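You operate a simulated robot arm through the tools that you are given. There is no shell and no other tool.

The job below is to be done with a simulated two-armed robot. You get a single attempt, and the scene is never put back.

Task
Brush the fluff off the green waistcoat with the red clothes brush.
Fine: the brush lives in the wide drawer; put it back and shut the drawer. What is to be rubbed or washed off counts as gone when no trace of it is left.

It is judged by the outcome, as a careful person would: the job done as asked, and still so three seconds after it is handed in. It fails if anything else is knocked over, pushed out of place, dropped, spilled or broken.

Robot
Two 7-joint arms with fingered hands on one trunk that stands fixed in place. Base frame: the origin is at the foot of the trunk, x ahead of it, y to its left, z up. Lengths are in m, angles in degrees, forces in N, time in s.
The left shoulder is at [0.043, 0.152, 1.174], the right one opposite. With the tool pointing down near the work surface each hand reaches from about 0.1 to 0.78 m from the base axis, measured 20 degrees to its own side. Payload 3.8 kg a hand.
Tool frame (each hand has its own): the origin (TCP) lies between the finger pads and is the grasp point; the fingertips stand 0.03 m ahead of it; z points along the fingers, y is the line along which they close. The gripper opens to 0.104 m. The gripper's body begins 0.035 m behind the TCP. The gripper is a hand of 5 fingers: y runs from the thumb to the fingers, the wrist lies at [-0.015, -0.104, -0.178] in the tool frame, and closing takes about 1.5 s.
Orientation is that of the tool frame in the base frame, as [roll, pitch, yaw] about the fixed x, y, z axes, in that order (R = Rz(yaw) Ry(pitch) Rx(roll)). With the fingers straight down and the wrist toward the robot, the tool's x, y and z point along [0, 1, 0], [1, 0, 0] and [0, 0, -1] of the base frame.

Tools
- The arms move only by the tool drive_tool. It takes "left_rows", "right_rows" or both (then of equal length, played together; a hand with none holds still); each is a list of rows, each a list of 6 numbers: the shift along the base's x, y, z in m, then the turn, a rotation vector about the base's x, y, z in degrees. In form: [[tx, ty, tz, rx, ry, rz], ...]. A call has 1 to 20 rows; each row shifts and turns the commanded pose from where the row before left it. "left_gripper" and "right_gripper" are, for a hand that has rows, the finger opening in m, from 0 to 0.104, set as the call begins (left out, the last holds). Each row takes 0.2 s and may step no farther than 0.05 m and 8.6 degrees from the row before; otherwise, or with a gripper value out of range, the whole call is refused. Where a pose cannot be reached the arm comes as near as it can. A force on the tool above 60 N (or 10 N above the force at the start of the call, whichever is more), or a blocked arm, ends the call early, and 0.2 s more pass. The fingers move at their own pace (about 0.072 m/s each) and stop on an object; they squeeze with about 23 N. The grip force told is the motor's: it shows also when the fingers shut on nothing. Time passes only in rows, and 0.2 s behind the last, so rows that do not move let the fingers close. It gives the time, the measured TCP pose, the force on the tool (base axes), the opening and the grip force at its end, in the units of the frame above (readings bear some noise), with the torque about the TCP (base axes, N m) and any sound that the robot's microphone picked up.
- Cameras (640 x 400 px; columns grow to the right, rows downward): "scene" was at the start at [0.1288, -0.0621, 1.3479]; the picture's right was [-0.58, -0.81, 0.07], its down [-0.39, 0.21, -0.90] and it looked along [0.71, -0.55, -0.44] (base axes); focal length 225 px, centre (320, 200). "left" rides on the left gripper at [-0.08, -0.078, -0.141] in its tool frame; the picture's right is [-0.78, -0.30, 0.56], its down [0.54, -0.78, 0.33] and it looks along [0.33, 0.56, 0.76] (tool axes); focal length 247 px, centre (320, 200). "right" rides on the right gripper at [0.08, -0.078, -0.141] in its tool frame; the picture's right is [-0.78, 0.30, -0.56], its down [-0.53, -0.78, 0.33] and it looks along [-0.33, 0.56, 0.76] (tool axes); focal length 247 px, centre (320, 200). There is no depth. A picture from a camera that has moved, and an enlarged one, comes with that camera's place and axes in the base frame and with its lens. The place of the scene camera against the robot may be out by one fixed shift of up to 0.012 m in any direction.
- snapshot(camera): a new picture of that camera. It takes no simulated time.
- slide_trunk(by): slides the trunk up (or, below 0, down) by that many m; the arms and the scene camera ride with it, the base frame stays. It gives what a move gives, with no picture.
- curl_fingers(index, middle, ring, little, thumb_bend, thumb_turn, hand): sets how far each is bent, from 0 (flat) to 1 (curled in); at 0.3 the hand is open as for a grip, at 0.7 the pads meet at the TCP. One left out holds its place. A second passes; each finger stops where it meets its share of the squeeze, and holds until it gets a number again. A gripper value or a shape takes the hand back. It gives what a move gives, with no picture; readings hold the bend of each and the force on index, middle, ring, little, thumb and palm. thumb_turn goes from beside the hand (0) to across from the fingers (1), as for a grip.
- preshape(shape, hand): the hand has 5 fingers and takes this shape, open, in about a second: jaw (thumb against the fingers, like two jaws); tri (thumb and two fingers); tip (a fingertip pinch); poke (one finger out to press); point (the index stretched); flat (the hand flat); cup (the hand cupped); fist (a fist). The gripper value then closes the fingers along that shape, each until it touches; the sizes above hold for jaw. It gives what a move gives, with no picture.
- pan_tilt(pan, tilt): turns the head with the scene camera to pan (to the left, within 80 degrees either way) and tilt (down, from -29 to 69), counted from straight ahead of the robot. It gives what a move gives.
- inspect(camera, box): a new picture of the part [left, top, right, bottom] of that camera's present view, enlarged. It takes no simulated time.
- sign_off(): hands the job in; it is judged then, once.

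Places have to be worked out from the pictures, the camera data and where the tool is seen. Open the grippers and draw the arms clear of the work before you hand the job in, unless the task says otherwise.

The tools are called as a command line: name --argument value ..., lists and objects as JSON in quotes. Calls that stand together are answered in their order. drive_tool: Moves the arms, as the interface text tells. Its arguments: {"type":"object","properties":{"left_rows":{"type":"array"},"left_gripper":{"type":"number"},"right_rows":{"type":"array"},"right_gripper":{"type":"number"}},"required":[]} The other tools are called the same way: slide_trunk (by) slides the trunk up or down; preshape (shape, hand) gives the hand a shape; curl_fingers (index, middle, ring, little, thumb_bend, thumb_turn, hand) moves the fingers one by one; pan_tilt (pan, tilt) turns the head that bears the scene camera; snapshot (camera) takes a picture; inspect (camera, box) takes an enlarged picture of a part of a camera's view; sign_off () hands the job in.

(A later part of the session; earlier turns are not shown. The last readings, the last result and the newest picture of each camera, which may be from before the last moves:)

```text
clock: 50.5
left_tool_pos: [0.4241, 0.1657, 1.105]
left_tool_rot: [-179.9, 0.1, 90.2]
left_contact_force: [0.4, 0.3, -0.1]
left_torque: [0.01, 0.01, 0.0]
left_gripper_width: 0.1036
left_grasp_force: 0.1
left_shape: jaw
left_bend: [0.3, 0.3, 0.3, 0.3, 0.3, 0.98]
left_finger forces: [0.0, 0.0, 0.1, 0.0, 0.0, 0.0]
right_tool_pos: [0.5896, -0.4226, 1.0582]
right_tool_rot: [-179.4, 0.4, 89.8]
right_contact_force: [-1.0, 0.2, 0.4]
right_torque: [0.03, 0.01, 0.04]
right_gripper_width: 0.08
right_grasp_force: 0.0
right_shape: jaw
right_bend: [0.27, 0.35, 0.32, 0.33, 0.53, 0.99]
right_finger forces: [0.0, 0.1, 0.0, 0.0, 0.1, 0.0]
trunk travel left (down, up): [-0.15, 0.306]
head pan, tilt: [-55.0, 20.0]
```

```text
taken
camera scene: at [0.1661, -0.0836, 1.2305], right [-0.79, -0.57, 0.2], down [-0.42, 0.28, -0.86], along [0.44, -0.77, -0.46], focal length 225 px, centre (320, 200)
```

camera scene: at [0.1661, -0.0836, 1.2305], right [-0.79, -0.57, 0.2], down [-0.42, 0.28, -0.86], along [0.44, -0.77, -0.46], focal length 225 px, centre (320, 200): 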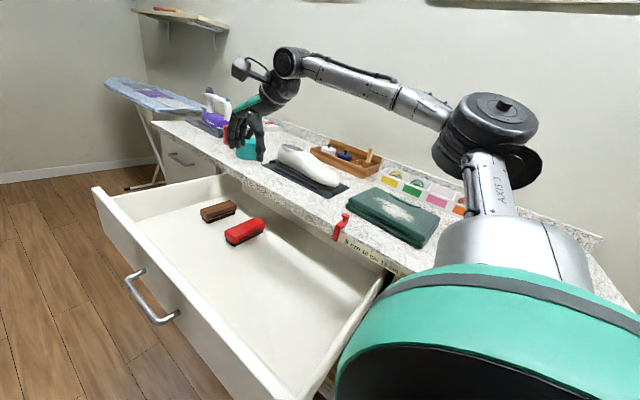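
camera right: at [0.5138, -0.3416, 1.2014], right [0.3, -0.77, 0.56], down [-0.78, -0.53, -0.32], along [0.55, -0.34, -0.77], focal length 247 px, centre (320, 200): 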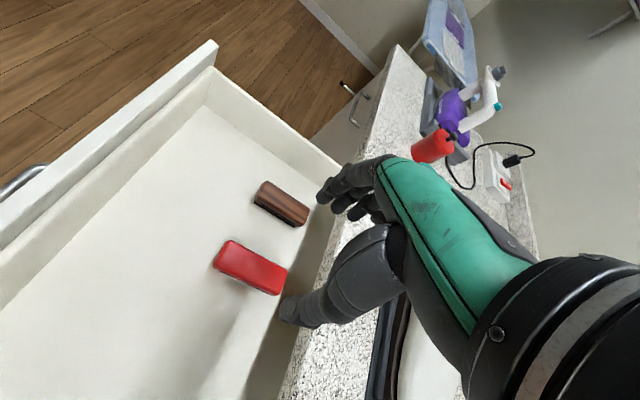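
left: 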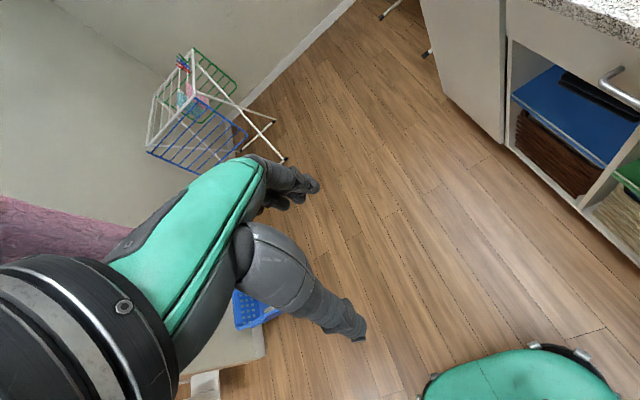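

I enlarge the right camera's view of the red brush to place it precisely.

inspect --camera "right" --box '[180, 210, 340, 310]'

```text
4.00 times, centred on (260, 260) of right
camera zoom: at [0.5138, -0.3416, 1.2014], right [0.3, -0.77, 0.56], down [-0.78, -0.53, -0.32], along [0.55, -0.34, -0.77], focal length 988 px, centre (560, -40)
```

zoom: 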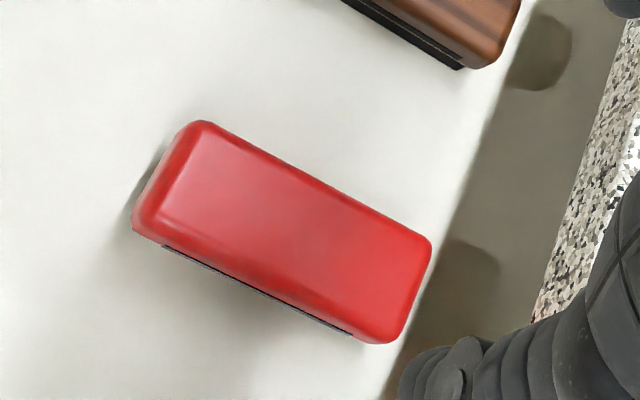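

From the right camera the brush body spans x = 0.594-0.643, y = -0.514 to -0.397 (centre 0.619, -0.456). I move above it and come down to z = 0.88 first.

drive_tool --right_rows '[[0.01, -0.008, -0.035, 0, 0, 0], [0.01, -0.008, -0.035, 0, 0, 0], [0.009, -0.008, -0.035, 0, 0, 0], [0, 0, -0.035, 0, 0, 0], [0, 0, -0.035, 0, 0, 0], [0, 0, 0, 0, 0, 0]]'

snapshot --camera "right"

inspect --camera "scene" --box '[170, 150, 330, 250]'

```text
clock: 51.9
left_tool_pos: [0.4234, 0.1656, 1.1045]
left_tool_rot: [180.0, -0.1, 90.2]
left_contact_force: [0.2, -0.7, -0.1]
left_torque: [0.01, 0.0, 0.02]
left_gripper_width: 0.1037
left_grasp_force: 0.1
left_shape: jaw
left_bend: [0.3, 0.3, 0.3, 0.3, 0.3, 0.98]
left_finger forces: [0.0, 0.1, 0.0, 0.0, 0.1, 0.0]
right_tool_pos: [0.6185, -0.4457, 0.8827]
right_tool_rot: [-179.4, 0.3, 90.1]
right_contact_force: [-0.4, 0.8, 0.5]
right_torque: [-0.01, 0.05, 0.05]
right_gripper_width: 0.0802
right_grasp_force: 0.1
right_shape: jaw
right_bend: [0.27, 0.35, 0.32, 0.33, 0.53, 0.99]
right_finger forces: [0.1, 0.0, 0.1, 0.0, 0.1, 0.0]
trunk travel left (down, up): [-0.15, 0.306]
head pan, tilt: [-55.0, 20.0]
```

```text
taken
camera right: at [0.5419, -0.3648, 1.026], right [0.3, -0.77, 0.56], down [-0.78, -0.54, -0.32], along [0.55, -0.34, -0.77], focal length 247 px, centre (320, 200)
```

right: 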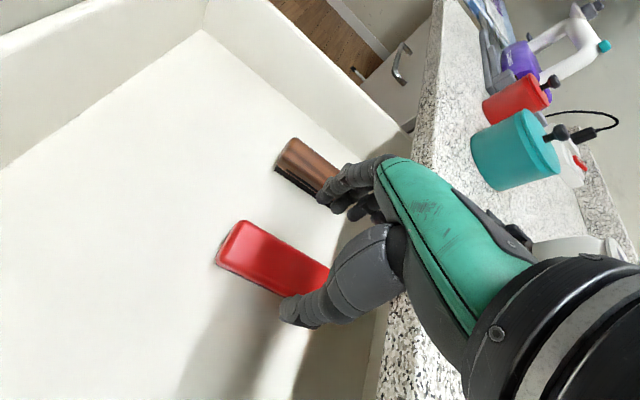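

```text
4.00 times, centred on (250, 200) of scene
camera zoom: at [0.1656, -0.0836, 1.2306], right [-0.79, -0.57, 0.2], down [-0.42, 0.28, -0.86], along [0.44, -0.77, -0.46], focal length 899 px, centre (600, 200)
```

zoom: 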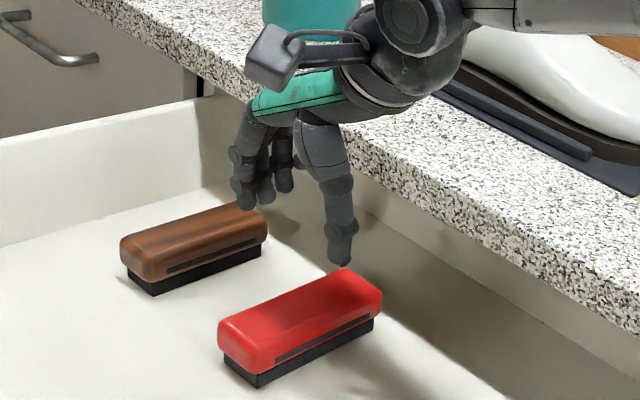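

The thumb is on the robot side of the brush and the fingers on the far side. I descend slowly to z = 0.80.

drive_tool --right_rows '[[0, 0, -0.02, 0, 0, 0], [0, 0, -0.02, 0, 0, 0], [0, 0, -0.02, 0, 0, 0], [0, 0, -0.012, 0, 0, 0], [0, 0, -0.01, 0, 0, 0], [0, 0, 0, 0, 0, 0]]'

inspect --camera "right" --box '[190, 140, 430, 320]'

inspect --camera "scene" --box '[170, 170, 330, 270]'

```text
clock: 53.3
left_tool_pos: [0.423, 0.1655, 1.1052]
left_tool_rot: [-180.0, 0.0, 90.1]
left_contact_force: [-0.3, -0.1, -0.1]
left_torque: [0.01, 0.01, 0.01]
left_gripper_width: 0.1037
left_grasp_force: 0.2
left_shape: jaw
left_bend: [0.3, 0.3, 0.3, 0.3, 0.3, 0.98]
left_finger forces: [0.1, 0.0, 0.0, 0.1, 0.0, 0.0]
right_tool_pos: [0.6196, -0.4468, 0.8021]
right_tool_rot: [-179.4, 0.2, 90.0]
right_contact_force: [0.0, 0.0, -0.8]
right_torque: [0.02, 0.0, -0.05]
right_gripper_width: 0.0799
right_grasp_force: 0.0
right_shape: jaw
right_bend: [0.27, 0.35, 0.32, 0.33, 0.53, 0.99]
right_finger forces: [0.0, 0.0, 0.0, 0.0, 0.1, 0.1]
trunk travel left (down, up): [-0.15, 0.306]
head pan, tilt: [-55.0, 20.0]
```

```text
2.22 times, centred on (310, 230) of right
camera zoom: at [0.5417, -0.3652, 0.9448], right [0.3, -0.77, 0.56], down [-0.78, -0.54, -0.32], along [0.55, -0.34, -0.77], focal length 549 px, centre (342, 133)
```

zoom: 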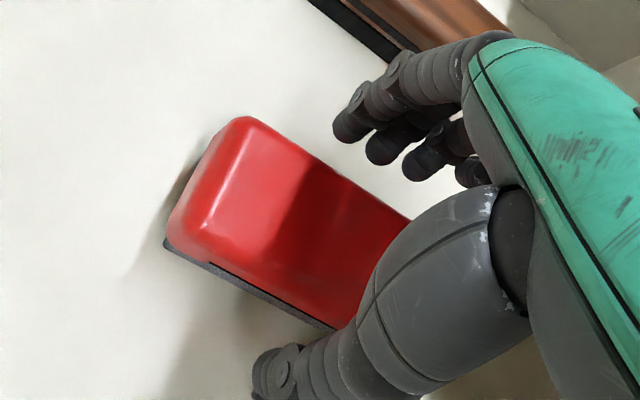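

```text
4.00 times, centred on (250, 220) of scene
camera zoom: at [0.1658, -0.0837, 1.2306], right [-0.79, -0.57, 0.2], down [-0.42, 0.28, -0.86], along [0.44, -0.77, -0.46], focal length 899 px, centre (600, 120)
```

zoom: 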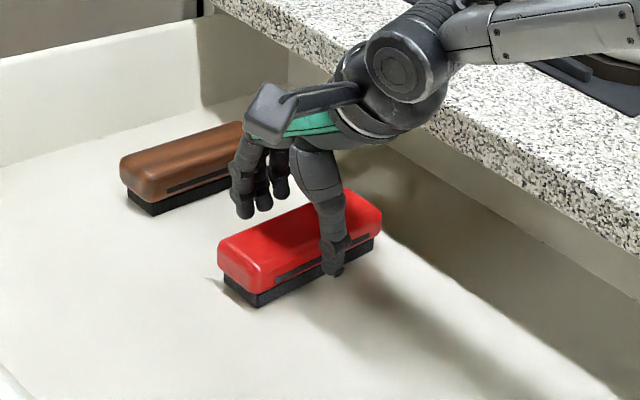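

Fingers straddle the brush body with clearance. I close the hand on it.

drive_tool --right_rows '[[0, 0, 0, 0, 0, 0], [0, 0, 0, 0, 0, 0], [0, 0, 0, 0, 0, 0], [0, 0, 0, 0, 0, 0], [0, 0, 0, 0, 0, 0], [0, 0, 0, 0, 0, 0], [0, 0, 0, 0, 0, 0], [0, 0, 0, 0, 0, 0]]' --right_gripper 0.0

inspect --camera "right" --box '[190, 140, 430, 320]'

inspect --camera "scene" --box '[170, 170, 330, 270]'

```text
clock: 55.1
left_tool_pos: [0.4239, 0.165, 1.104]
left_tool_rot: [180.0, 0.0, 90.2]
left_contact_force: [0.9, -0.5, -0.3]
left_torque: [-0.01, 0.0, -0.02]
left_gripper_width: 0.1037
left_grasp_force: 0.0
left_shape: jaw
left_bend: [0.3, 0.3, 0.3, 0.3, 0.3, 0.98]
left_finger forces: [0.0, 0.1, 0.0, 0.1, 0.2, 0.0]
right_tool_pos: [0.6196, -0.4453, 0.801]
right_tool_rot: [-179.4, 0.3, 89.9]
right_contact_force: [-0.3, -0.6, 0.9]
right_torque: [0.01, 0.01, -0.01]
right_gripper_width: 0.0446
right_grasp_force: 22.7
right_shape: jaw
right_bend: [0.74, 0.49, 0.46, 0.49, 0.71, 1.0]
right_finger forces: [11.6, 6.3, 2.6, 0.0, 20.4, 0.1]
trunk travel left (down, up): [-0.15, 0.306]
head pan, tilt: [-55.0, 20.0]
```

```text
2.22 times, centred on (310, 230) of right
camera zoom: at [0.5418, -0.3652, 0.9447], right [0.3, -0.77, 0.56], down [-0.78, -0.54, -0.32], along [0.55, -0.34, -0.77], focal length 549 px, centre (342, 133)
```

zoom: 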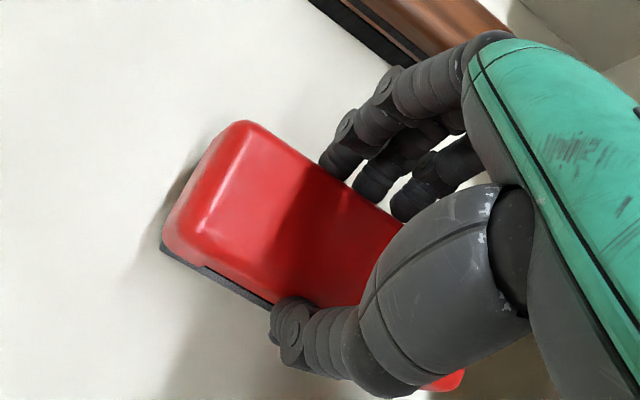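

```text
4.00 times, centred on (250, 220) of scene
camera zoom: at [0.166, -0.0838, 1.2305], right [-0.79, -0.57, 0.2], down [-0.42, 0.28, -0.86], along [0.44, -0.77, -0.46], focal length 899 px, centre (600, 120)
```

zoom: 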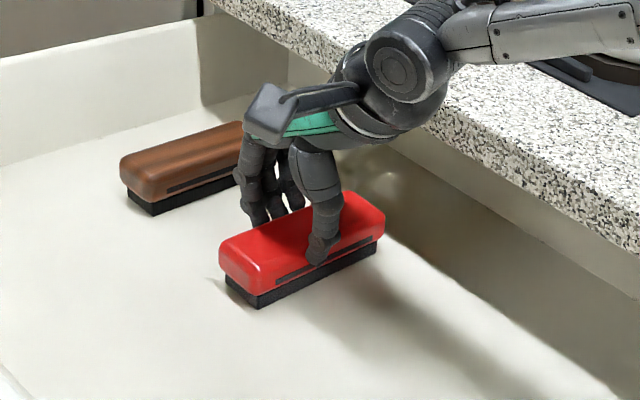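

The brush is gripped (width 0.045, about 23 N). I lift it straight up with a small shift away from the counter edge and check the hold.

drive_tool --right_rows '[[0, 0, 0.01, 0, 0, 0], [0, 0.006, 0.015, 0, 0, 0], [0, 0.008, 0.02, 0, 0, 0], [0, 0.006, 0.03, 0, 0, 0], [0, 0, 0.035, 0, 0, 0], [0, 0, 0.035, 0, 0, 0], [0, 0, 0.035, 0, 0, 0], [0, 0, 0.035, 0, 0, 0], [0, 0, 0.02, 0, 0, 0]]'

snapshot --camera "right"

snapshot --camera "scene"

```text
clock: 57.1
left_tool_pos: [0.4244, 0.1651, 1.106]
left_tool_rot: [180.0, 0.0, 90.1]
left_contact_force: [0.6, -0.2, -0.2]
left_torque: [0.01, 0.02, 0.0]
left_gripper_width: 0.1036
left_grasp_force: 0.0
left_shape: jaw
left_bend: [0.3, 0.3, 0.3, 0.3, 0.3, 0.98]
left_finger forces: [0.0, 0.0, 0.1, 0.0, 0.0, 0.1]
right_tool_pos: [0.6188, -0.4273, 1.0376]
right_tool_rot: [-179.3, 0.2, 89.9]
right_contact_force: [-0.1, -0.3, -0.4]
right_torque: [0.04, 0.03, 0.03]
right_gripper_width: 0.0446
right_grasp_force: 22.7
right_shape: jaw
right_bend: [0.74, 0.49, 0.46, 0.49, 0.72, 1.0]
right_finger forces: [11.7, 6.1, 2.6, 0.0, 20.5, 0.0]
trunk travel left (down, up): [-0.15, 0.306]
head pan, tilt: [-55.0, 20.0]
```

```text
taken
camera right: at [0.5417, -0.3459, 1.1799], right [0.3, -0.77, 0.56], down [-0.78, -0.54, -0.32], along [0.55, -0.34, -0.77], focal length 247 px, centre (320, 200)
```

right: 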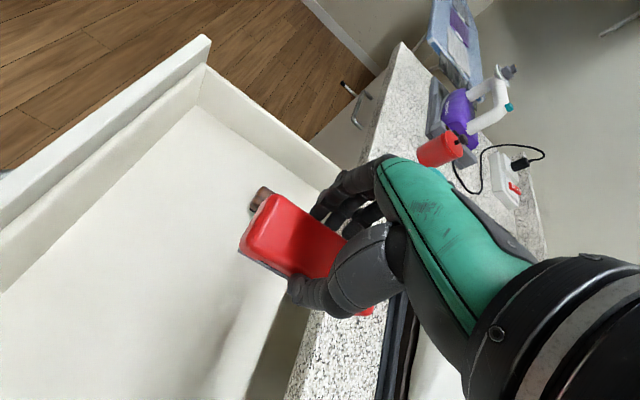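

```text
taken
camera scene: at [0.1659, -0.0836, 1.2305], right [-0.79, -0.57, 0.2], down [-0.42, 0.28, -0.86], along [0.44, -0.77, -0.46], focal length 225 px, centre (320, 200)
```

scene: 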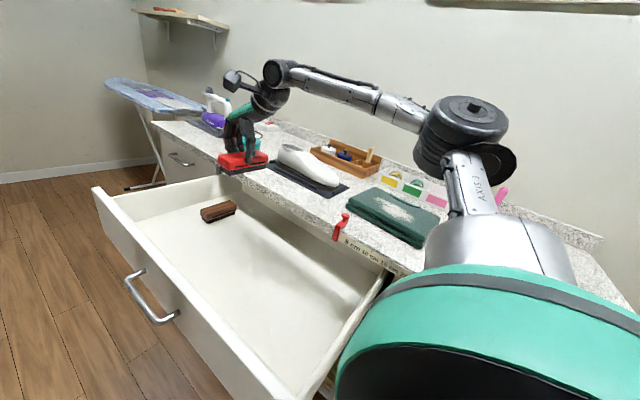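

The brush is held firmly. Next I enlarge the waistcoat to locate the fluff patch well.

inspect --camera "scene" --box '[330, 170, 460, 255]'

```text
4.71 times, centred on (395, 212) of scene
camera zoom: at [0.1659, -0.0836, 1.2305], right [-0.79, -0.57, 0.2], down [-0.42, 0.28, -0.86], along [0.44, -0.77, -0.46], focal length 1058 px, centre (-33, 141)
```

zoom: 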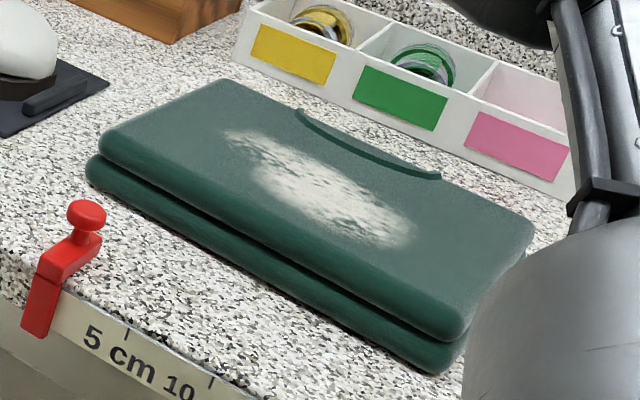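

Fluff patch: about x = 0.21-0.345, y = -0.67 to -0.765 on a waistcoat spanning x = 0.165-0.385, y = -0.82 to -0.625. I raise the trunk 0.1 m again for elbow clearance before carrying the brush over.

slide_trunk --by 0.1

drive_tool --right_rows '[[-0.03, 0.01, 0, 0, 0, -8.2], [-0.03, 0.005, 0, 0, 0, -8.2], [-0.03, 0, 0, 0, 0, -8.2], [-0.03, -0.01, 0, 0, 0, -8.2], [-0.03, -0.015, 0, 0, 0, -8.2], [-0.03, -0.015, 0, 0, 0, -8.2], [-0.03, -0.02, 0, 0, 0, -8.2], [-0.03, -0.02, 0, 0, 0, -8.2], [-0.03, -0.02, 0, 0, 0, -8.2], [-0.03, -0.02, 0, 0, 0, -8.2], [-0.03, -0.02, 0, 0, 0, -8.0]]'

snapshot --camera "scene"

snapshot --camera "right"

```text
clock: 58.5
left_tool_pos: [0.424, 0.1645, 1.2053]
left_tool_rot: [-179.9, 0.1, 90.1]
left_contact_force: [0.1, 0.1, 0.6]
left_torque: [0.01, 0.02, -0.01]
left_gripper_width: 0.1037
left_grasp_force: 0.0
left_shape: jaw
left_bend: [0.3, 0.3, 0.3, 0.3, 0.3, 0.98]
left_finger forces: [0.0, 0.0, 0.0, 0.0, 0.0, 0.0]
right_tool_pos: [0.6187, -0.4258, 1.1344]
right_tool_rot: [-179.3, 0.4, 90.0]
right_contact_force: [0.0, 0.0, -1.4]
right_torque: [0.03, 0.01, 0.02]
right_gripper_width: 0.0442
right_grasp_force: 22.9
right_shape: jaw
right_bend: [0.74, 0.49, 0.46, 0.49, 0.72, 1.0]
right_finger forces: [11.6, 6.0, 2.6, 0.0, 20.3, 0.0]
trunk travel left (down, up): [-0.25, 0.206]
head pan, tilt: [-55.0, 20.0]
```

```text
clock: 60.9
left_tool_pos: [0.424, 0.1647, 1.2062]
left_tool_rot: [-179.9, 0.1, 90.3]
left_contact_force: [0.2, 0.0, -0.5]
left_torque: [-0.01, -0.02, 0.0]
left_gripper_width: 0.1036
left_grasp_force: 0.1
left_shape: jaw
left_bend: [0.3, 0.3, 0.3, 0.3, 0.3, 0.98]
left_finger forces: [0.0, 0.1, 0.1, 0.1, 0.0, 0.0]
right_tool_pos: [0.2884, -0.5504, 1.1376]
right_tool_rot: [-179.4, 0.3, -0.2]
right_contact_force: [-0.2, 0.5, -0.6]
right_torque: [0.06, -0.03, -0.05]
right_gripper_width: 0.0441
right_grasp_force: 23.2
right_shape: jaw
right_bend: [0.74, 0.49, 0.46, 0.49, 0.72, 1.0]
right_finger forces: [11.8, 6.0, 2.6, 0.0, 20.5, 0.0]
trunk travel left (down, up): [-0.25, 0.206]
head pan, tilt: [-55.0, 20.0]
```

```text
taken
camera scene: at [0.1061, -0.0838, 1.352], right [-0.81, -0.57, 0.09], down [-0.3, 0.28, -0.91], along [0.5, -0.77, -0.4], focal length 225 px, centre (320, 200)
```

scene: 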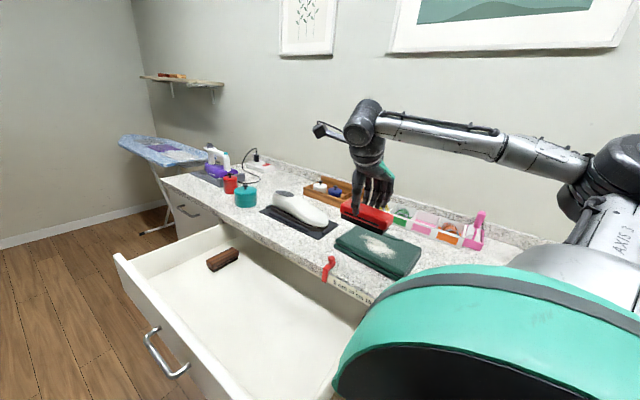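

```text
taken
camera right: at [0.3681, -0.4756, 1.2799], right [-0.77, -0.3, 0.56], down [-0.53, 0.78, -0.32], along [-0.34, -0.55, -0.77], focal length 247 px, centre (320, 200)
```

right: 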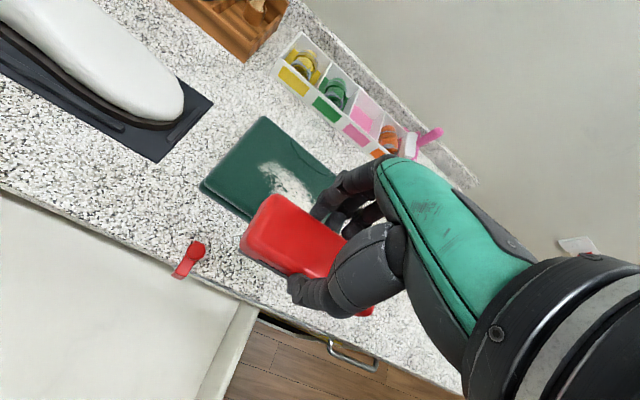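

The hand carries the brush with its long side along x, just in front of the waistcoat. I move to above the patch's front-left part at [0.31, -0.66, 1.03].

drive_tool --right_rows '[[0.006, -0.03, -0.02, 0, 0, 0], [0.006, -0.03, -0.02, 0, 0, 0], [0.006, -0.03, -0.03, 0, 0, 0], [0.004, -0.02, -0.035, 0, 0, 0], [0, 0, 0, 0, 0, 0]]'

snapshot --camera "scene"

inspect --camera "scene" --box '[310, 180, 470, 280]'

snapshot --camera "right"

```text
clock: 62.0
left_tool_pos: [0.4228, 0.1656, 1.2056]
left_tool_rot: [-180.0, 0.0, 90.1]
left_contact_force: [0.4, 0.1, 0.2]
left_torque: [-0.01, 0.02, 0.0]
left_gripper_width: 0.1038
left_grasp_force: 0.1
left_shape: jaw
left_bend: [0.3, 0.3, 0.3, 0.3, 0.3, 0.98]
left_finger forces: [0.1, 0.0, 0.0, 0.0, 0.0, 0.1]
right_tool_pos: [0.311, -0.6604, 1.0325]
right_tool_rot: [-179.4, 0.2, 0.1]
right_contact_force: [-0.5, 0.2, -1.0]
right_torque: [0.02, -0.01, -0.03]
right_gripper_width: 0.0445
right_grasp_force: 22.9
right_shape: jaw
right_bend: [0.74, 0.49, 0.46, 0.49, 0.72, 1.0]
right_finger forces: [11.8, 6.2, 2.7, 0.0, 20.5, 0.0]
trunk travel left (down, up): [-0.25, 0.206]
head pan, tilt: [-55.0, 20.0]
```

```text
taken
camera scene: at [0.1069, -0.0834, 1.352], right [-0.81, -0.57, 0.09], down [-0.3, 0.28, -0.91], along [0.5, -0.77, -0.4], focal length 225 px, centre (320, 200)
```

scene: 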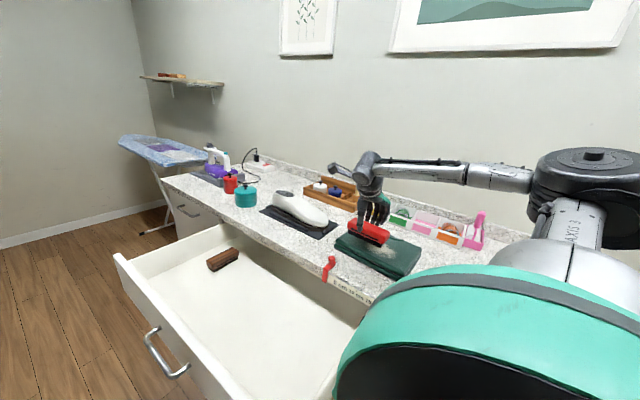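

```text
4.00 times, centred on (390, 230) of scene
camera zoom: at [0.1069, -0.0834, 1.352], right [-0.81, -0.57, 0.09], down [-0.3, 0.28, -0.91], along [0.5, -0.77, -0.4], focal length 899 px, centre (40, 80)
```

zoom: 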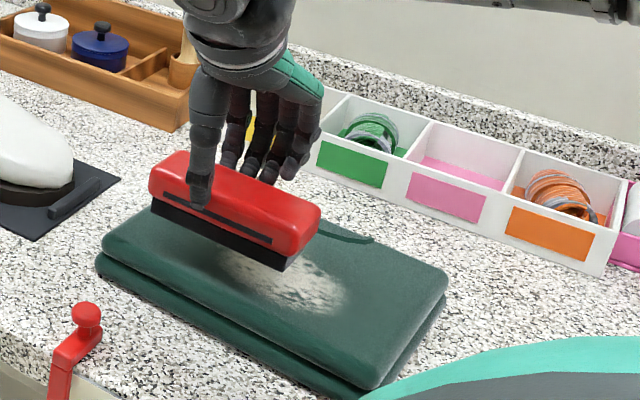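

```text
taken
camera right: at [0.3913, -0.5843, 1.1754], right [-0.77, -0.3, 0.56], down [-0.54, 0.78, -0.32], along [-0.34, -0.55, -0.77], focal length 247 px, centre (320, 200)
```

right: 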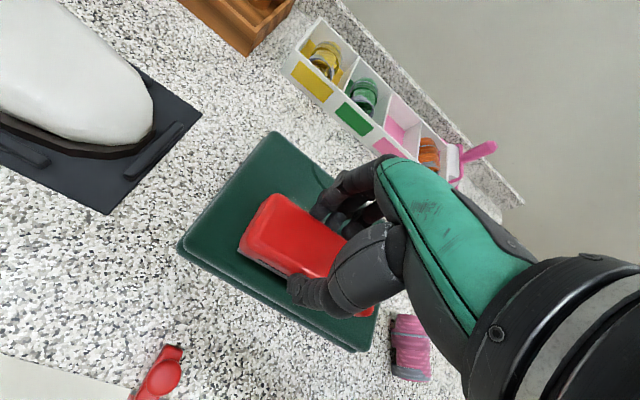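

The brush hovers about 4 cm above the fluff, bristles down. I lower in small steps to find contact.

drive_tool --right_rows '[[0, 0, -0.01, 0, 0, 0], [0, 0, -0.01, 0, 0, 0], [0, 0, -0.006, 0, 0, 0], [0, 0, 0, 0, 0, 0]]'

inspect --camera "scene" --box '[330, 200, 450, 275]'

```text
clock: 63.0
left_tool_pos: [0.4242, 0.1648, 1.2054]
left_tool_rot: [-180.0, 0.0, 90.2]
left_contact_force: [0.9, 0.9, -0.1]
left_torque: [0.01, 0.0, 0.02]
left_gripper_width: 0.104
left_grasp_force: 0.0
left_shape: jaw
left_bend: [0.3, 0.3, 0.3, 0.3, 0.3, 0.98]
left_finger forces: [0.0, 0.1, 0.0, 0.0, 0.0, 0.0]
right_tool_pos: [0.3106, -0.6604, 1.0056]
right_tool_rot: [-179.4, 0.3, -0.1]
right_contact_force: [0.0, -0.6, -1.8]
right_torque: [0.01, -0.02, -0.02]
right_gripper_width: 0.0443
right_grasp_force: 22.8
right_shape: jaw
right_bend: [0.74, 0.49, 0.46, 0.49, 0.72, 1.0]
right_finger forces: [11.8, 6.1, 2.6, 0.0, 20.5, 0.0]
trunk travel left (down, up): [-0.25, 0.206]
head pan, tilt: [-55.0, 20.0]
```

```text
5.33 times, centred on (390, 238) of scene
camera zoom: at [0.1073, -0.084, 1.3519], right [-0.81, -0.57, 0.09], down [-0.3, 0.28, -0.91], along [0.5, -0.77, -0.4], focal length 1199 px, centre (-53, 0)
```

zoom: 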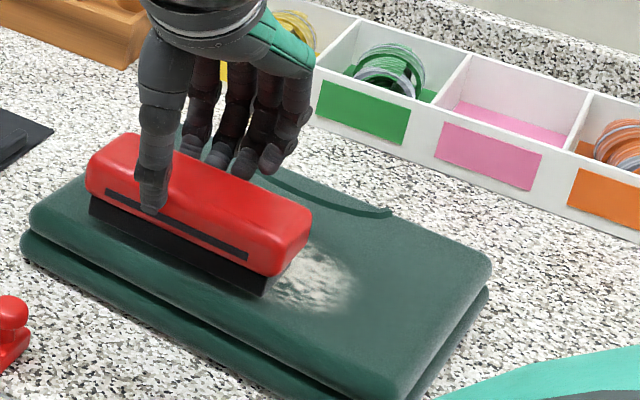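

Nearly touching. I go down by another 8 mm in 2 mm steps and read the force.

drive_tool --right_rows '[[0, 0, -0.003, 0, 0, 0], [0, 0, -0.003, 0, 0, 0], [0, 0, -0.002, 0, 0, 0], [0, 0, 0, 0, 0, 0]]'

```text
clock: 64.0
left_tool_pos: [0.4234, 0.1659, 1.2057]
left_tool_rot: [-180.0, 0.2, 90.2]
left_contact_force: [-0.2, -0.3, -0.1]
left_torque: [0.0, 0.03, 0.01]
left_gripper_width: 0.1036
left_grasp_force: 0.0
left_shape: jaw
left_bend: [0.3, 0.3, 0.3, 0.3, 0.3, 0.98]
left_finger forces: [0.0, 0.0, 0.1, 0.0, 0.0, 0.0]
right_tool_pos: [0.3103, -0.6613, 1.0002]
right_tool_rot: [-179.5, 0.2, 0.0]
right_contact_force: [1.3, -0.6, 6.9]
right_torque: [-0.04, 0.01, 0.0]
right_gripper_width: 0.0445
right_grasp_force: 23.0
right_shape: jaw
right_bend: [0.74, 0.49, 0.46, 0.49, 0.72, 1.0]
right_finger forces: [12.3, 6.7, 3.2, 0.1, 21.3, 0.0]
trunk travel left (down, up): [-0.25, 0.206]
head pan, tilt: [-55.0, 20.0]
```

Contact: about 8 N upward at z = 1.000. I make the first stroke outward in -y, easing up 1 mm, over the left part of the patch.

drive_tool --right_rows '[[0, 0, 0.001, 0, 0, 0], [0, -0.012, 0, 0, 0, 0], [0, -0.014, 0, 0, 0, 0], [0, -0.014, 0, 0, 0, 0], [0, -0.014, 0, 0, 0, 0], [0, -0.014, 0, 0, 0, 0], [0, -0.014, 0, 0, 0, 0], [0, -0.014, 0, 0, 0, 0], [0, -0.014, 0, 0, 0, 0]]'

inspect --camera "scene" --box '[330, 200, 450, 275]'

```text
clock: 66.0
left_tool_pos: [0.4227, 0.1664, 1.2061]
left_tool_rot: [180.0, 0.0, 90.2]
left_contact_force: [0.0, -0.4, -0.1]
left_torque: [0.0, -0.01, -0.01]
left_gripper_width: 0.1036
left_grasp_force: 0.1
left_shape: jaw
left_bend: [0.3, 0.3, 0.3, 0.3, 0.3, 0.98]
left_finger forces: [0.0, 0.0, 0.0, 0.0, 0.1, 0.1]
right_tool_pos: [0.3104, -0.7692, 0.9996]
right_tool_rot: [-179.4, 0.3, 0.0]
right_contact_force: [-0.7, 1.5, 2.6]
right_torque: [0.07, 0.0, 0.01]
right_gripper_width: 0.0447
right_grasp_force: 23.7
right_shape: jaw
right_bend: [0.74, 0.49, 0.47, 0.49, 0.72, 1.0]
right_finger forces: [12.1, 6.2, 2.7, 0.0, 22.8, 0.0]
trunk travel left (down, up): [-0.25, 0.206]
head pan, tilt: [-55.0, 20.0]
```

```text
5.33 times, centred on (390, 238) of scene
camera zoom: at [0.107, -0.0831, 1.352], right [-0.81, -0.57, 0.09], down [-0.3, 0.28, -0.91], along [0.5, -0.77, -0.4], focal length 1199 px, centre (-53, 0)
```

zoom: 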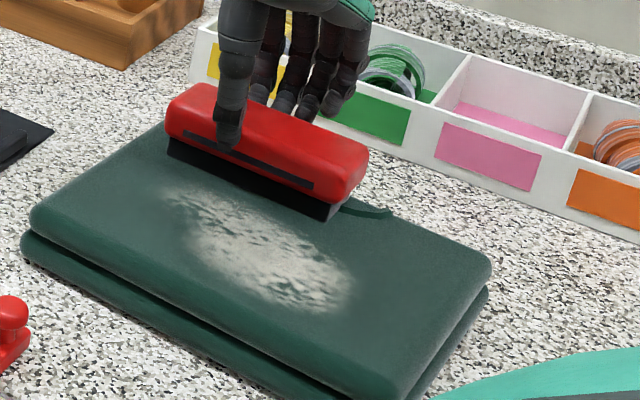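

The fluff became patchier after one stroke and the waistcoat stayed in place. I stroke back in +y with slightly more pressure in a lane 2.5 cm nearer, then out again.

drive_tool --right_rows '[[-0.012, 0, -0.001, 0, 0, 0], [-0.012, 0.006, 0, 0, 0, 0], [0, 0.014, 0, 0, 0, 0], [0, 0.014, 0, 0, 0, 0], [0, 0.014, 0, 0, 0, 0], [0, 0.014, 0, 0, 0, 0], [0, 0.014, 0, 0, 0, 0], [0, 0.014, 0, 0, 0, 0], [0, 0.014, 0, 0, 0, 0], [0, 0.008, 0, 0, 0, 0], [0, -0.014, 0, 0, 0, 0], [0, -0.014, 0, 0, 0, 0], [0, -0.014, 0, 0, 0, 0], [0, -0.014, 0, 0, 0, 0], [0, -0.014, 0, 0, 0, 0], [0, -0.014, 0, 0, 0, 0], [0, -0.014, 0, 0, 0, 0], [0, -0.014, 0, 0, 0, 0]]'

inspect --camera "scene" --box '[330, 200, 450, 275]'

```text
clock: 69.8
left_tool_pos: [0.4225, 0.1664, 1.2044]
left_tool_rot: [179.8, 0.1, 90.2]
left_contact_force: [-0.3, 0.6, -0.4]
left_torque: [-0.01, -0.02, 0.03]
left_gripper_width: 0.1037
left_grasp_force: 0.1
left_shape: jaw
left_bend: [0.3, 0.3, 0.3, 0.3, 0.3, 0.98]
left_finger forces: [0.0, 0.0, 0.0, 0.0, 0.0, 0.0]
right_tool_pos: [0.2874, -0.7703, 0.998]
right_tool_rot: [-179.4, 0.3, -0.1]
right_contact_force: [-0.4, 1.4, 5.3]
right_torque: [0.09, 0.03, 0.02]
right_gripper_width: 0.0448
right_grasp_force: 23.2
right_shape: jaw
right_bend: [0.74, 0.49, 0.47, 0.49, 0.72, 0.99]
right_finger forces: [12.4, 6.1, 2.7, 0.0, 24.0, 0.0]
trunk travel left (down, up): [-0.25, 0.206]
head pan, tilt: [-55.0, 20.0]
```

```text
5.33 times, centred on (390, 238) of scene
camera zoom: at [0.1068, -0.0825, 1.352], right [-0.81, -0.57, 0.09], down [-0.3, 0.28, -0.91], along [0.5, -0.77, -0.4], focal length 1199 px, centre (-53, 0)
```

zoom: 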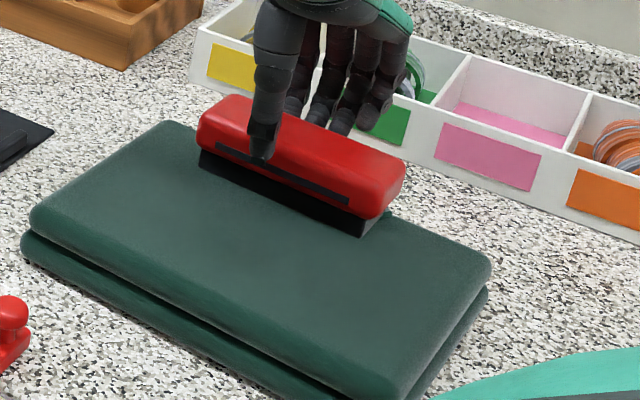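

The fluff looks gone. To be thorough I make one more stroke on the near end (+y) and one on the far end (-y).

drive_tool --right_rows '[[-0.012, 0, 0, 0, 0, 0], [-0.012, 0, 0, 0, 0, 0], [-0.01, 0, 0, 0, 0, 0], [0, 0.016, 0, 0, 0, 0], [0, 0.016, 0, 0, 0, 0], [0, 0.016, 0, 0, 0, 0], [0, 0.016, 0, 0, 0, 0], [0, 0.016, 0, 0, 0, 0], [0, 0.016, 0, 0, 0, 0], [0, 0.016, 0, 0, 0, 0], [0.012, 0, 0, 0, 0, 0], [0.012, 0, 0, 0, 0, 0], [0.012, 0, 0, 0, 0, 0], [0.012, -0.008, 0, 0, 0, 0], [0.012, -0.016, 0, 0, 0, 0], [0, -0.016, 0, 0, 0, 0], [0, -0.016, 0, 0, 0, 0], [0, -0.016, 0, 0, 0, 0], [0, -0.016, 0, 0, 0, 0], [0, -0.016, 0, 0, 0, 0]]'

drive_tool --right_rows '[[0, 0, 0.01, 0, 0, 0], [0, 0.005, 0.03, 0, 0, 0], [0, 0.02, 0.04, 0, 0, 0], [0, 0.03, 0.04, 0, 0, 0], [0.02, 0.04, 0.03, 0, 0, 0], [0.03, 0.04, 0, 0, 0, 0], [0.03, 0.04, 0, 0, 0, 0]]'

snapshot --camera "scene"

inspect --camera "scene" --box '[320, 195, 440, 285]'

snapshot --camera "right"

```text
clock: 74.0
left_tool_pos: [0.424, 0.1661, 1.2054]
left_tool_rot: [179.9, 0.0, 90.2]
left_contact_force: [0.1, -0.2, -1.4]
left_torque: [-0.03, 0.02, 0.04]
left_gripper_width: 0.1037
left_grasp_force: 0.1
left_shape: jaw
left_bend: [0.3, 0.3, 0.3, 0.3, 0.3, 0.98]
left_finger forces: [0.1, 0.0, 0.0, 0.0, 0.1, 0.0]
right_tool_pos: [0.3124, -0.7621, 0.9983]
right_tool_rot: [-179.6, 0.2, 0.0]
right_contact_force: [-0.7, 1.7, 5.0]
right_torque: [0.0, -0.01, -0.05]
right_gripper_width: 0.0452
right_grasp_force: 23.3
right_shape: jaw
right_bend: [0.74, 0.49, 0.47, 0.49, 0.72, 0.99]
right_finger forces: [12.2, 6.1, 2.7, 0.1, 23.6, 0.0]
trunk travel left (down, up): [-0.25, 0.206]
head pan, tilt: [-55.0, 20.0]
```

```text
refused: row 5 steps farther than a row can; nothing moved
```

```text
taken
camera scene: at [0.1068, -0.0826, 1.352], right [-0.81, -0.57, 0.09], down [-0.3, 0.28, -0.91], along [0.5, -0.77, -0.4], focal length 225 px, centre (320, 200)
```

scene: 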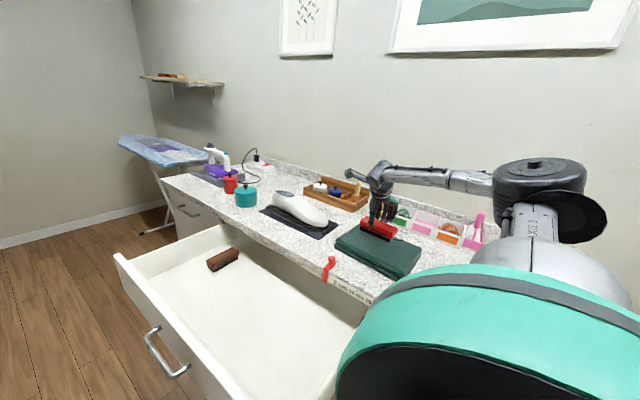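

```text
4.44 times, centred on (380, 240) of scene
camera zoom: at [0.1068, -0.0826, 1.352], right [-0.81, -0.57, 0.09], down [-0.3, 0.28, -0.91], along [0.5, -0.77, -0.4], focal length 999 px, centre (53, 22)
```

zoom: 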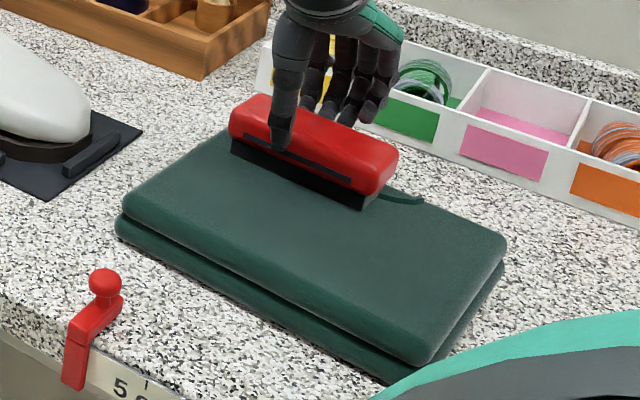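

```text
taken
camera right: at [0.3922, -0.6863, 1.1411], right [-0.77, -0.3, 0.56], down [-0.54, 0.78, -0.32], along [-0.34, -0.55, -0.76], focal length 247 px, centre (320, 200)
```

right: 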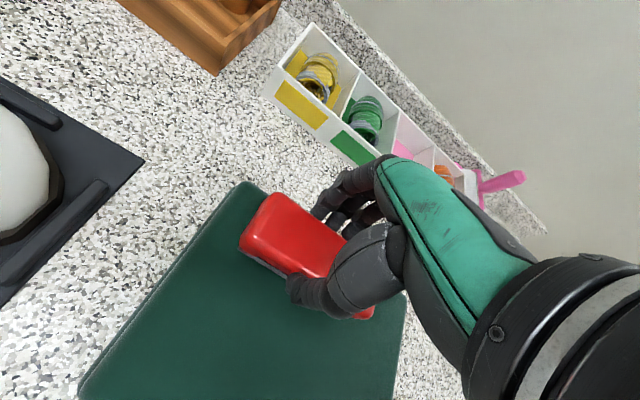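

The visible cloth is clean; the lift call was refused for a step too long, so nothing moved. I lift the brush straight up off the waistcoat with smaller steps and look at the whole cloth.

drive_tool --right_rows '[[0, 0, 0.01, 0, 0, 0], [0, 0.0, 0.03, 0, 0, 0], [0, 0.02, 0.04, 0, 0, 0], [0, 0.025, 0.04, 0, 0, 0], [0.01, 0.03, 0.02, 0, 0, 0], [0.02, 0.04, 0, 0, 0, 0], [0.02, 0.04, 0, 0, 0, 0], [0.02, 0.04, 0, 0, 0, 0]]'

inspect --camera "scene" --box '[320, 195, 440, 285]'

snapshot --camera "right"

```text
clock: 75.8
left_tool_pos: [0.426, 0.1642, 1.2045]
left_tool_rot: [-179.9, -0.1, 90.2]
left_contact_force: [0.2, -0.1, 0.7]
left_torque: [0.0, 0.02, 0.01]
left_gripper_width: 0.1037
left_grasp_force: 0.0
left_shape: jaw
left_bend: [0.3, 0.3, 0.3, 0.3, 0.3, 0.98]
left_finger forces: [0.0, 0.1, 0.0, 0.0, 0.0, 0.0]
right_tool_pos: [0.3846, -0.5674, 1.1354]
right_tool_rot: [-179.3, 0.4, -0.1]
right_contact_force: [-0.3, -0.2, -0.4]
right_torque: [0.02, -0.02, 0.02]
right_gripper_width: 0.0449
right_grasp_force: 22.9
right_shape: jaw
right_bend: [0.74, 0.49, 0.47, 0.49, 0.72, 0.99]
right_finger forces: [12.8, 6.3, 2.8, 0.0, 22.1, 0.1]
trunk travel left (down, up): [-0.25, 0.206]
head pan, tilt: [-55.0, 20.0]
```

```text
4.44 times, centred on (380, 240) of scene
camera zoom: at [0.1094, -0.0838, 1.3516], right [-0.81, -0.57, 0.09], down [-0.3, 0.28, -0.91], along [0.5, -0.77, -0.4], focal length 999 px, centre (53, 22)
```

zoom: 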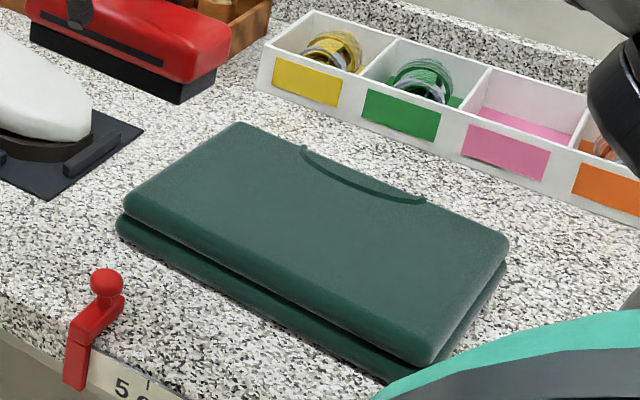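

```text
taken
camera right: at [0.4649, -0.4924, 1.2784], right [-0.77, -0.3, 0.56], down [-0.54, 0.78, -0.32], along [-0.34, -0.55, -0.76], focal length 247 px, centre (320, 200)
```

right: 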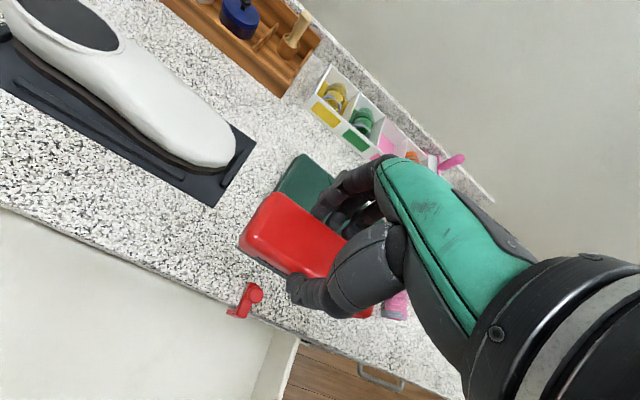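

The waistcoat looks clean. I enlarge it further to check for faint traces.

inspect --camera "scene" --box '[345, 215, 409, 255]'

inspect --camera "scene" --box '[370, 225, 434, 285]'

```text
10.00 times, centred on (377, 235) of scene
camera zoom: at [0.1094, -0.0838, 1.3516], right [-0.81, -0.57, 0.09], down [-0.3, 0.28, -0.91], along [0.5, -0.77, -0.4], focal length 2248 px, centre (-250, -150)
```

zoom: 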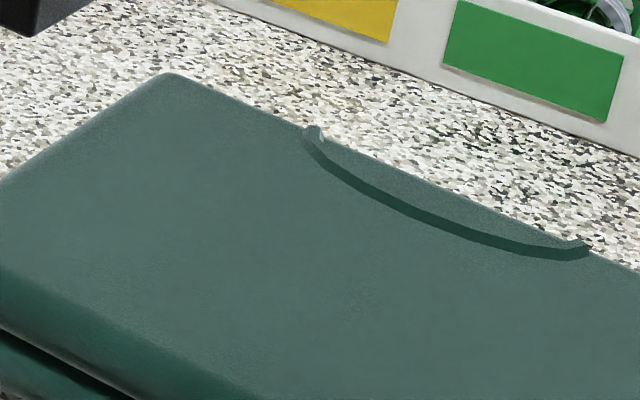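

```text
6.67 times, centred on (402, 255) of scene
camera zoom: at [0.1094, -0.0838, 1.3516], right [-0.81, -0.57, 0.09], down [-0.3, 0.28, -0.91], along [0.5, -0.77, -0.4], focal length 1499 px, centre (-227, -167)
```

zoom: 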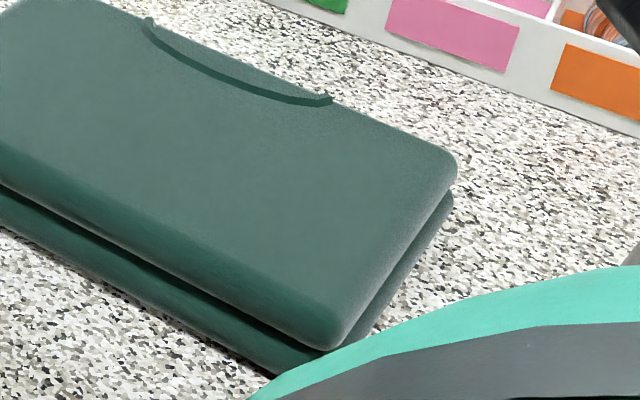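

There may be a very faint speckle left at the patch centre (about x = 0.27, y = -0.717). Extra passes cost little, so I bring the brush back down at the near end of the patch.

drive_tool --right_rows '[[-0.03, -0.02, -0.02, 0, 0, 0], [-0.03, -0.02, -0.02, 0, 0, 0], [-0.03, -0.02, -0.02, 0, 0, 0], [-0.03, -0.02, -0.02, 0, 0, 0], [-0.014, -0.01, -0.025, 0, 0, 0], [0, 0, -0.018, 0, 0, 0], [0, 0, -0.006, 0, 0, 0], [0, 0, -0.004, 0, 0, 0], [0, 0, -0.003, 0, 0, 0], [0, 0, 0, 0, 0, 0]]'

```text
clock: 78.0
left_tool_pos: [0.4233, 0.1651, 1.2054]
left_tool_rot: [-180.0, 0.0, 90.2]
left_contact_force: [0.8, 0.4, -0.6]
left_torque: [-0.01, 0.0, -0.01]
left_gripper_width: 0.1037
left_grasp_force: 0.1
left_shape: jaw
left_bend: [0.3, 0.3, 0.3, 0.3, 0.3, 0.98]
left_finger forces: [0.1, 0.1, 0.0, 0.0, 0.0, 0.0]
right_tool_pos: [0.2489, -0.6579, 1.0013]
right_tool_rot: [-179.4, 0.3, -0.1]
right_contact_force: [0.9, 0.3, -0.8]
right_torque: [0.03, -0.02, -0.02]
right_gripper_width: 0.0452
right_grasp_force: 23.2
right_shape: jaw
right_bend: [0.74, 0.49, 0.47, 0.49, 0.72, 0.99]
right_finger forces: [12.5, 6.1, 2.8, 0.1, 21.2, 0.0]
trunk travel left (down, up): [-0.25, 0.206]
head pan, tilt: [-55.0, 20.0]
```

Not yet touching at z = 1.001. I lower 4 mm more and make two strokes, out at the near lane and back at the middle lane.

drive_tool --right_rows '[[0, 0, -0.002, 0, 0, 0], [0, 0, -0.0025, 0, 0, 0], [0, -0.016, 0, 0, 0, 0], [0, -0.016, 0, 0, 0, 0], [0, -0.016, 0, 0, 0, 0], [0, -0.016, 0, 0, 0, 0], [0, -0.016, 0, 0, 0, 0], [0, -0.016, 0, 0, 0, 0], [0, -0.016, 0, 0, 0, 0], [0.012, 0, 0, 0, 0, 0], [0.012, 0, 0, 0, 0, 0], [0.012, 0, 0, 0, 0, 0], [0, 0.016, 0, 0, 0, 0], [0, 0.016, 0, 0, 0, 0], [0, 0.016, 0, 0, 0, 0], [0, 0.016, 0, 0, 0, 0], [0, 0.016, 0, 0, 0, 0], [0, 0.016, 0, 0, 0, 0], [0, 0.016, 0, 0, 0, 0]]'

drive_tool --right_rows '[[0, -0.016, 0, 0, 0, 0], [0, -0.016, 0, 0, 0, 0], [0, -0.016, 0, 0, 0, 0], [0, -0.016, 0, 0, 0, 0], [0, -0.016, 0, 0, 0, 0], [0, -0.016, 0, 0, 0, 0], [0, -0.016, 0, 0, 0, 0], [0.012, 0, 0, 0, 0, 0], [0.012, 0, 0, 0, 0, 0], [0.01, 0, 0, 0, 0, 0], [0, 0.016, 0, 0, 0, 0], [0, 0.016, 0, 0, 0, 0], [0, 0.016, 0, 0, 0, 0], [0, 0.016, 0, 0, 0, 0], [0, 0.016, 0, 0, 0, 0], [0, 0.016, 0, 0, 0, 0], [0, 0.016, 0, 0, 0, 0]]'

inspect --camera "scene" --box '[320, 195, 440, 285]'

```text
clock: 82.0
left_tool_pos: [0.423, 0.1672, 1.2057]
left_tool_rot: [179.9, 0.0, 90.2]
left_contact_force: [-0.7, -0.4, 0.3]
left_torque: [-0.02, 0.0, 0.0]
left_gripper_width: 0.1035
left_grasp_force: 0.0
left_shape: jaw
left_bend: [0.3, 0.3, 0.3, 0.3, 0.3, 0.98]
left_finger forces: [0.1, 0.0, 0.0, 0.1, 0.1, 0.0]
right_tool_pos: [0.2846, -0.657, 0.9978]
right_tool_rot: [-179.5, 0.4, 0.1]
right_contact_force: [-0.3, -2.8, 7.8]
right_torque: [-0.16, 0.03, 0.02]
right_gripper_width: 0.0453
right_grasp_force: 23.6
right_shape: jaw
right_bend: [0.74, 0.49, 0.47, 0.49, 0.72, 1.0]
right_finger forces: [13.9, 7.2, 3.2, 0.1, 21.0, 0.0]
trunk travel left (down, up): [-0.25, 0.206]
head pan, tilt: [-55.0, 20.0]
```

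```text
clock: 85.7
left_tool_pos: [0.4225, 0.1658, 1.2056]
left_tool_rot: [-180.0, 0.0, 90.2]
left_contact_force: [0.0, -0.5, -0.6]
left_torque: [-0.01, -0.01, 0.03]
left_gripper_width: 0.1038
left_grasp_force: 0.1
left_shape: jaw
left_bend: [0.3, 0.3, 0.3, 0.3, 0.3, 0.98]
left_finger forces: [0.0, 0.0, 0.0, 0.0, 0.1, 0.0]
right_tool_pos: [0.3186, -0.6574, 0.9979]
right_tool_rot: [-179.4, 0.3, 0.0]
right_contact_force: [-1.2, -2.4, 5.5]
right_torque: [-0.09, 0.0, 0.02]
right_gripper_width: 0.0445
right_grasp_force: 22.7
right_shape: jaw
right_bend: [0.74, 0.49, 0.47, 0.49, 0.72, 0.99]
right_finger forces: [13.7, 7.2, 3.3, 0.0, 21.8, 0.0]
trunk travel left (down, up): [-0.25, 0.206]
head pan, tilt: [-55.0, 20.0]
```

```text
4.44 times, centred on (380, 240) of scene
camera zoom: at [0.1068, -0.0831, 1.352], right [-0.81, -0.57, 0.09], down [-0.3, 0.28, -0.91], along [0.5, -0.77, -0.4], focal length 999 px, centre (53, 22)
```

zoom: 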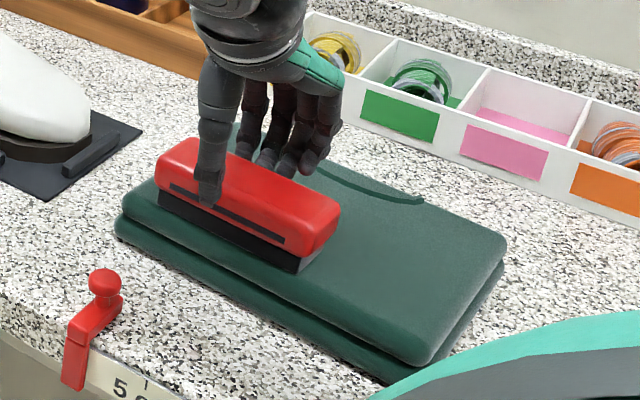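

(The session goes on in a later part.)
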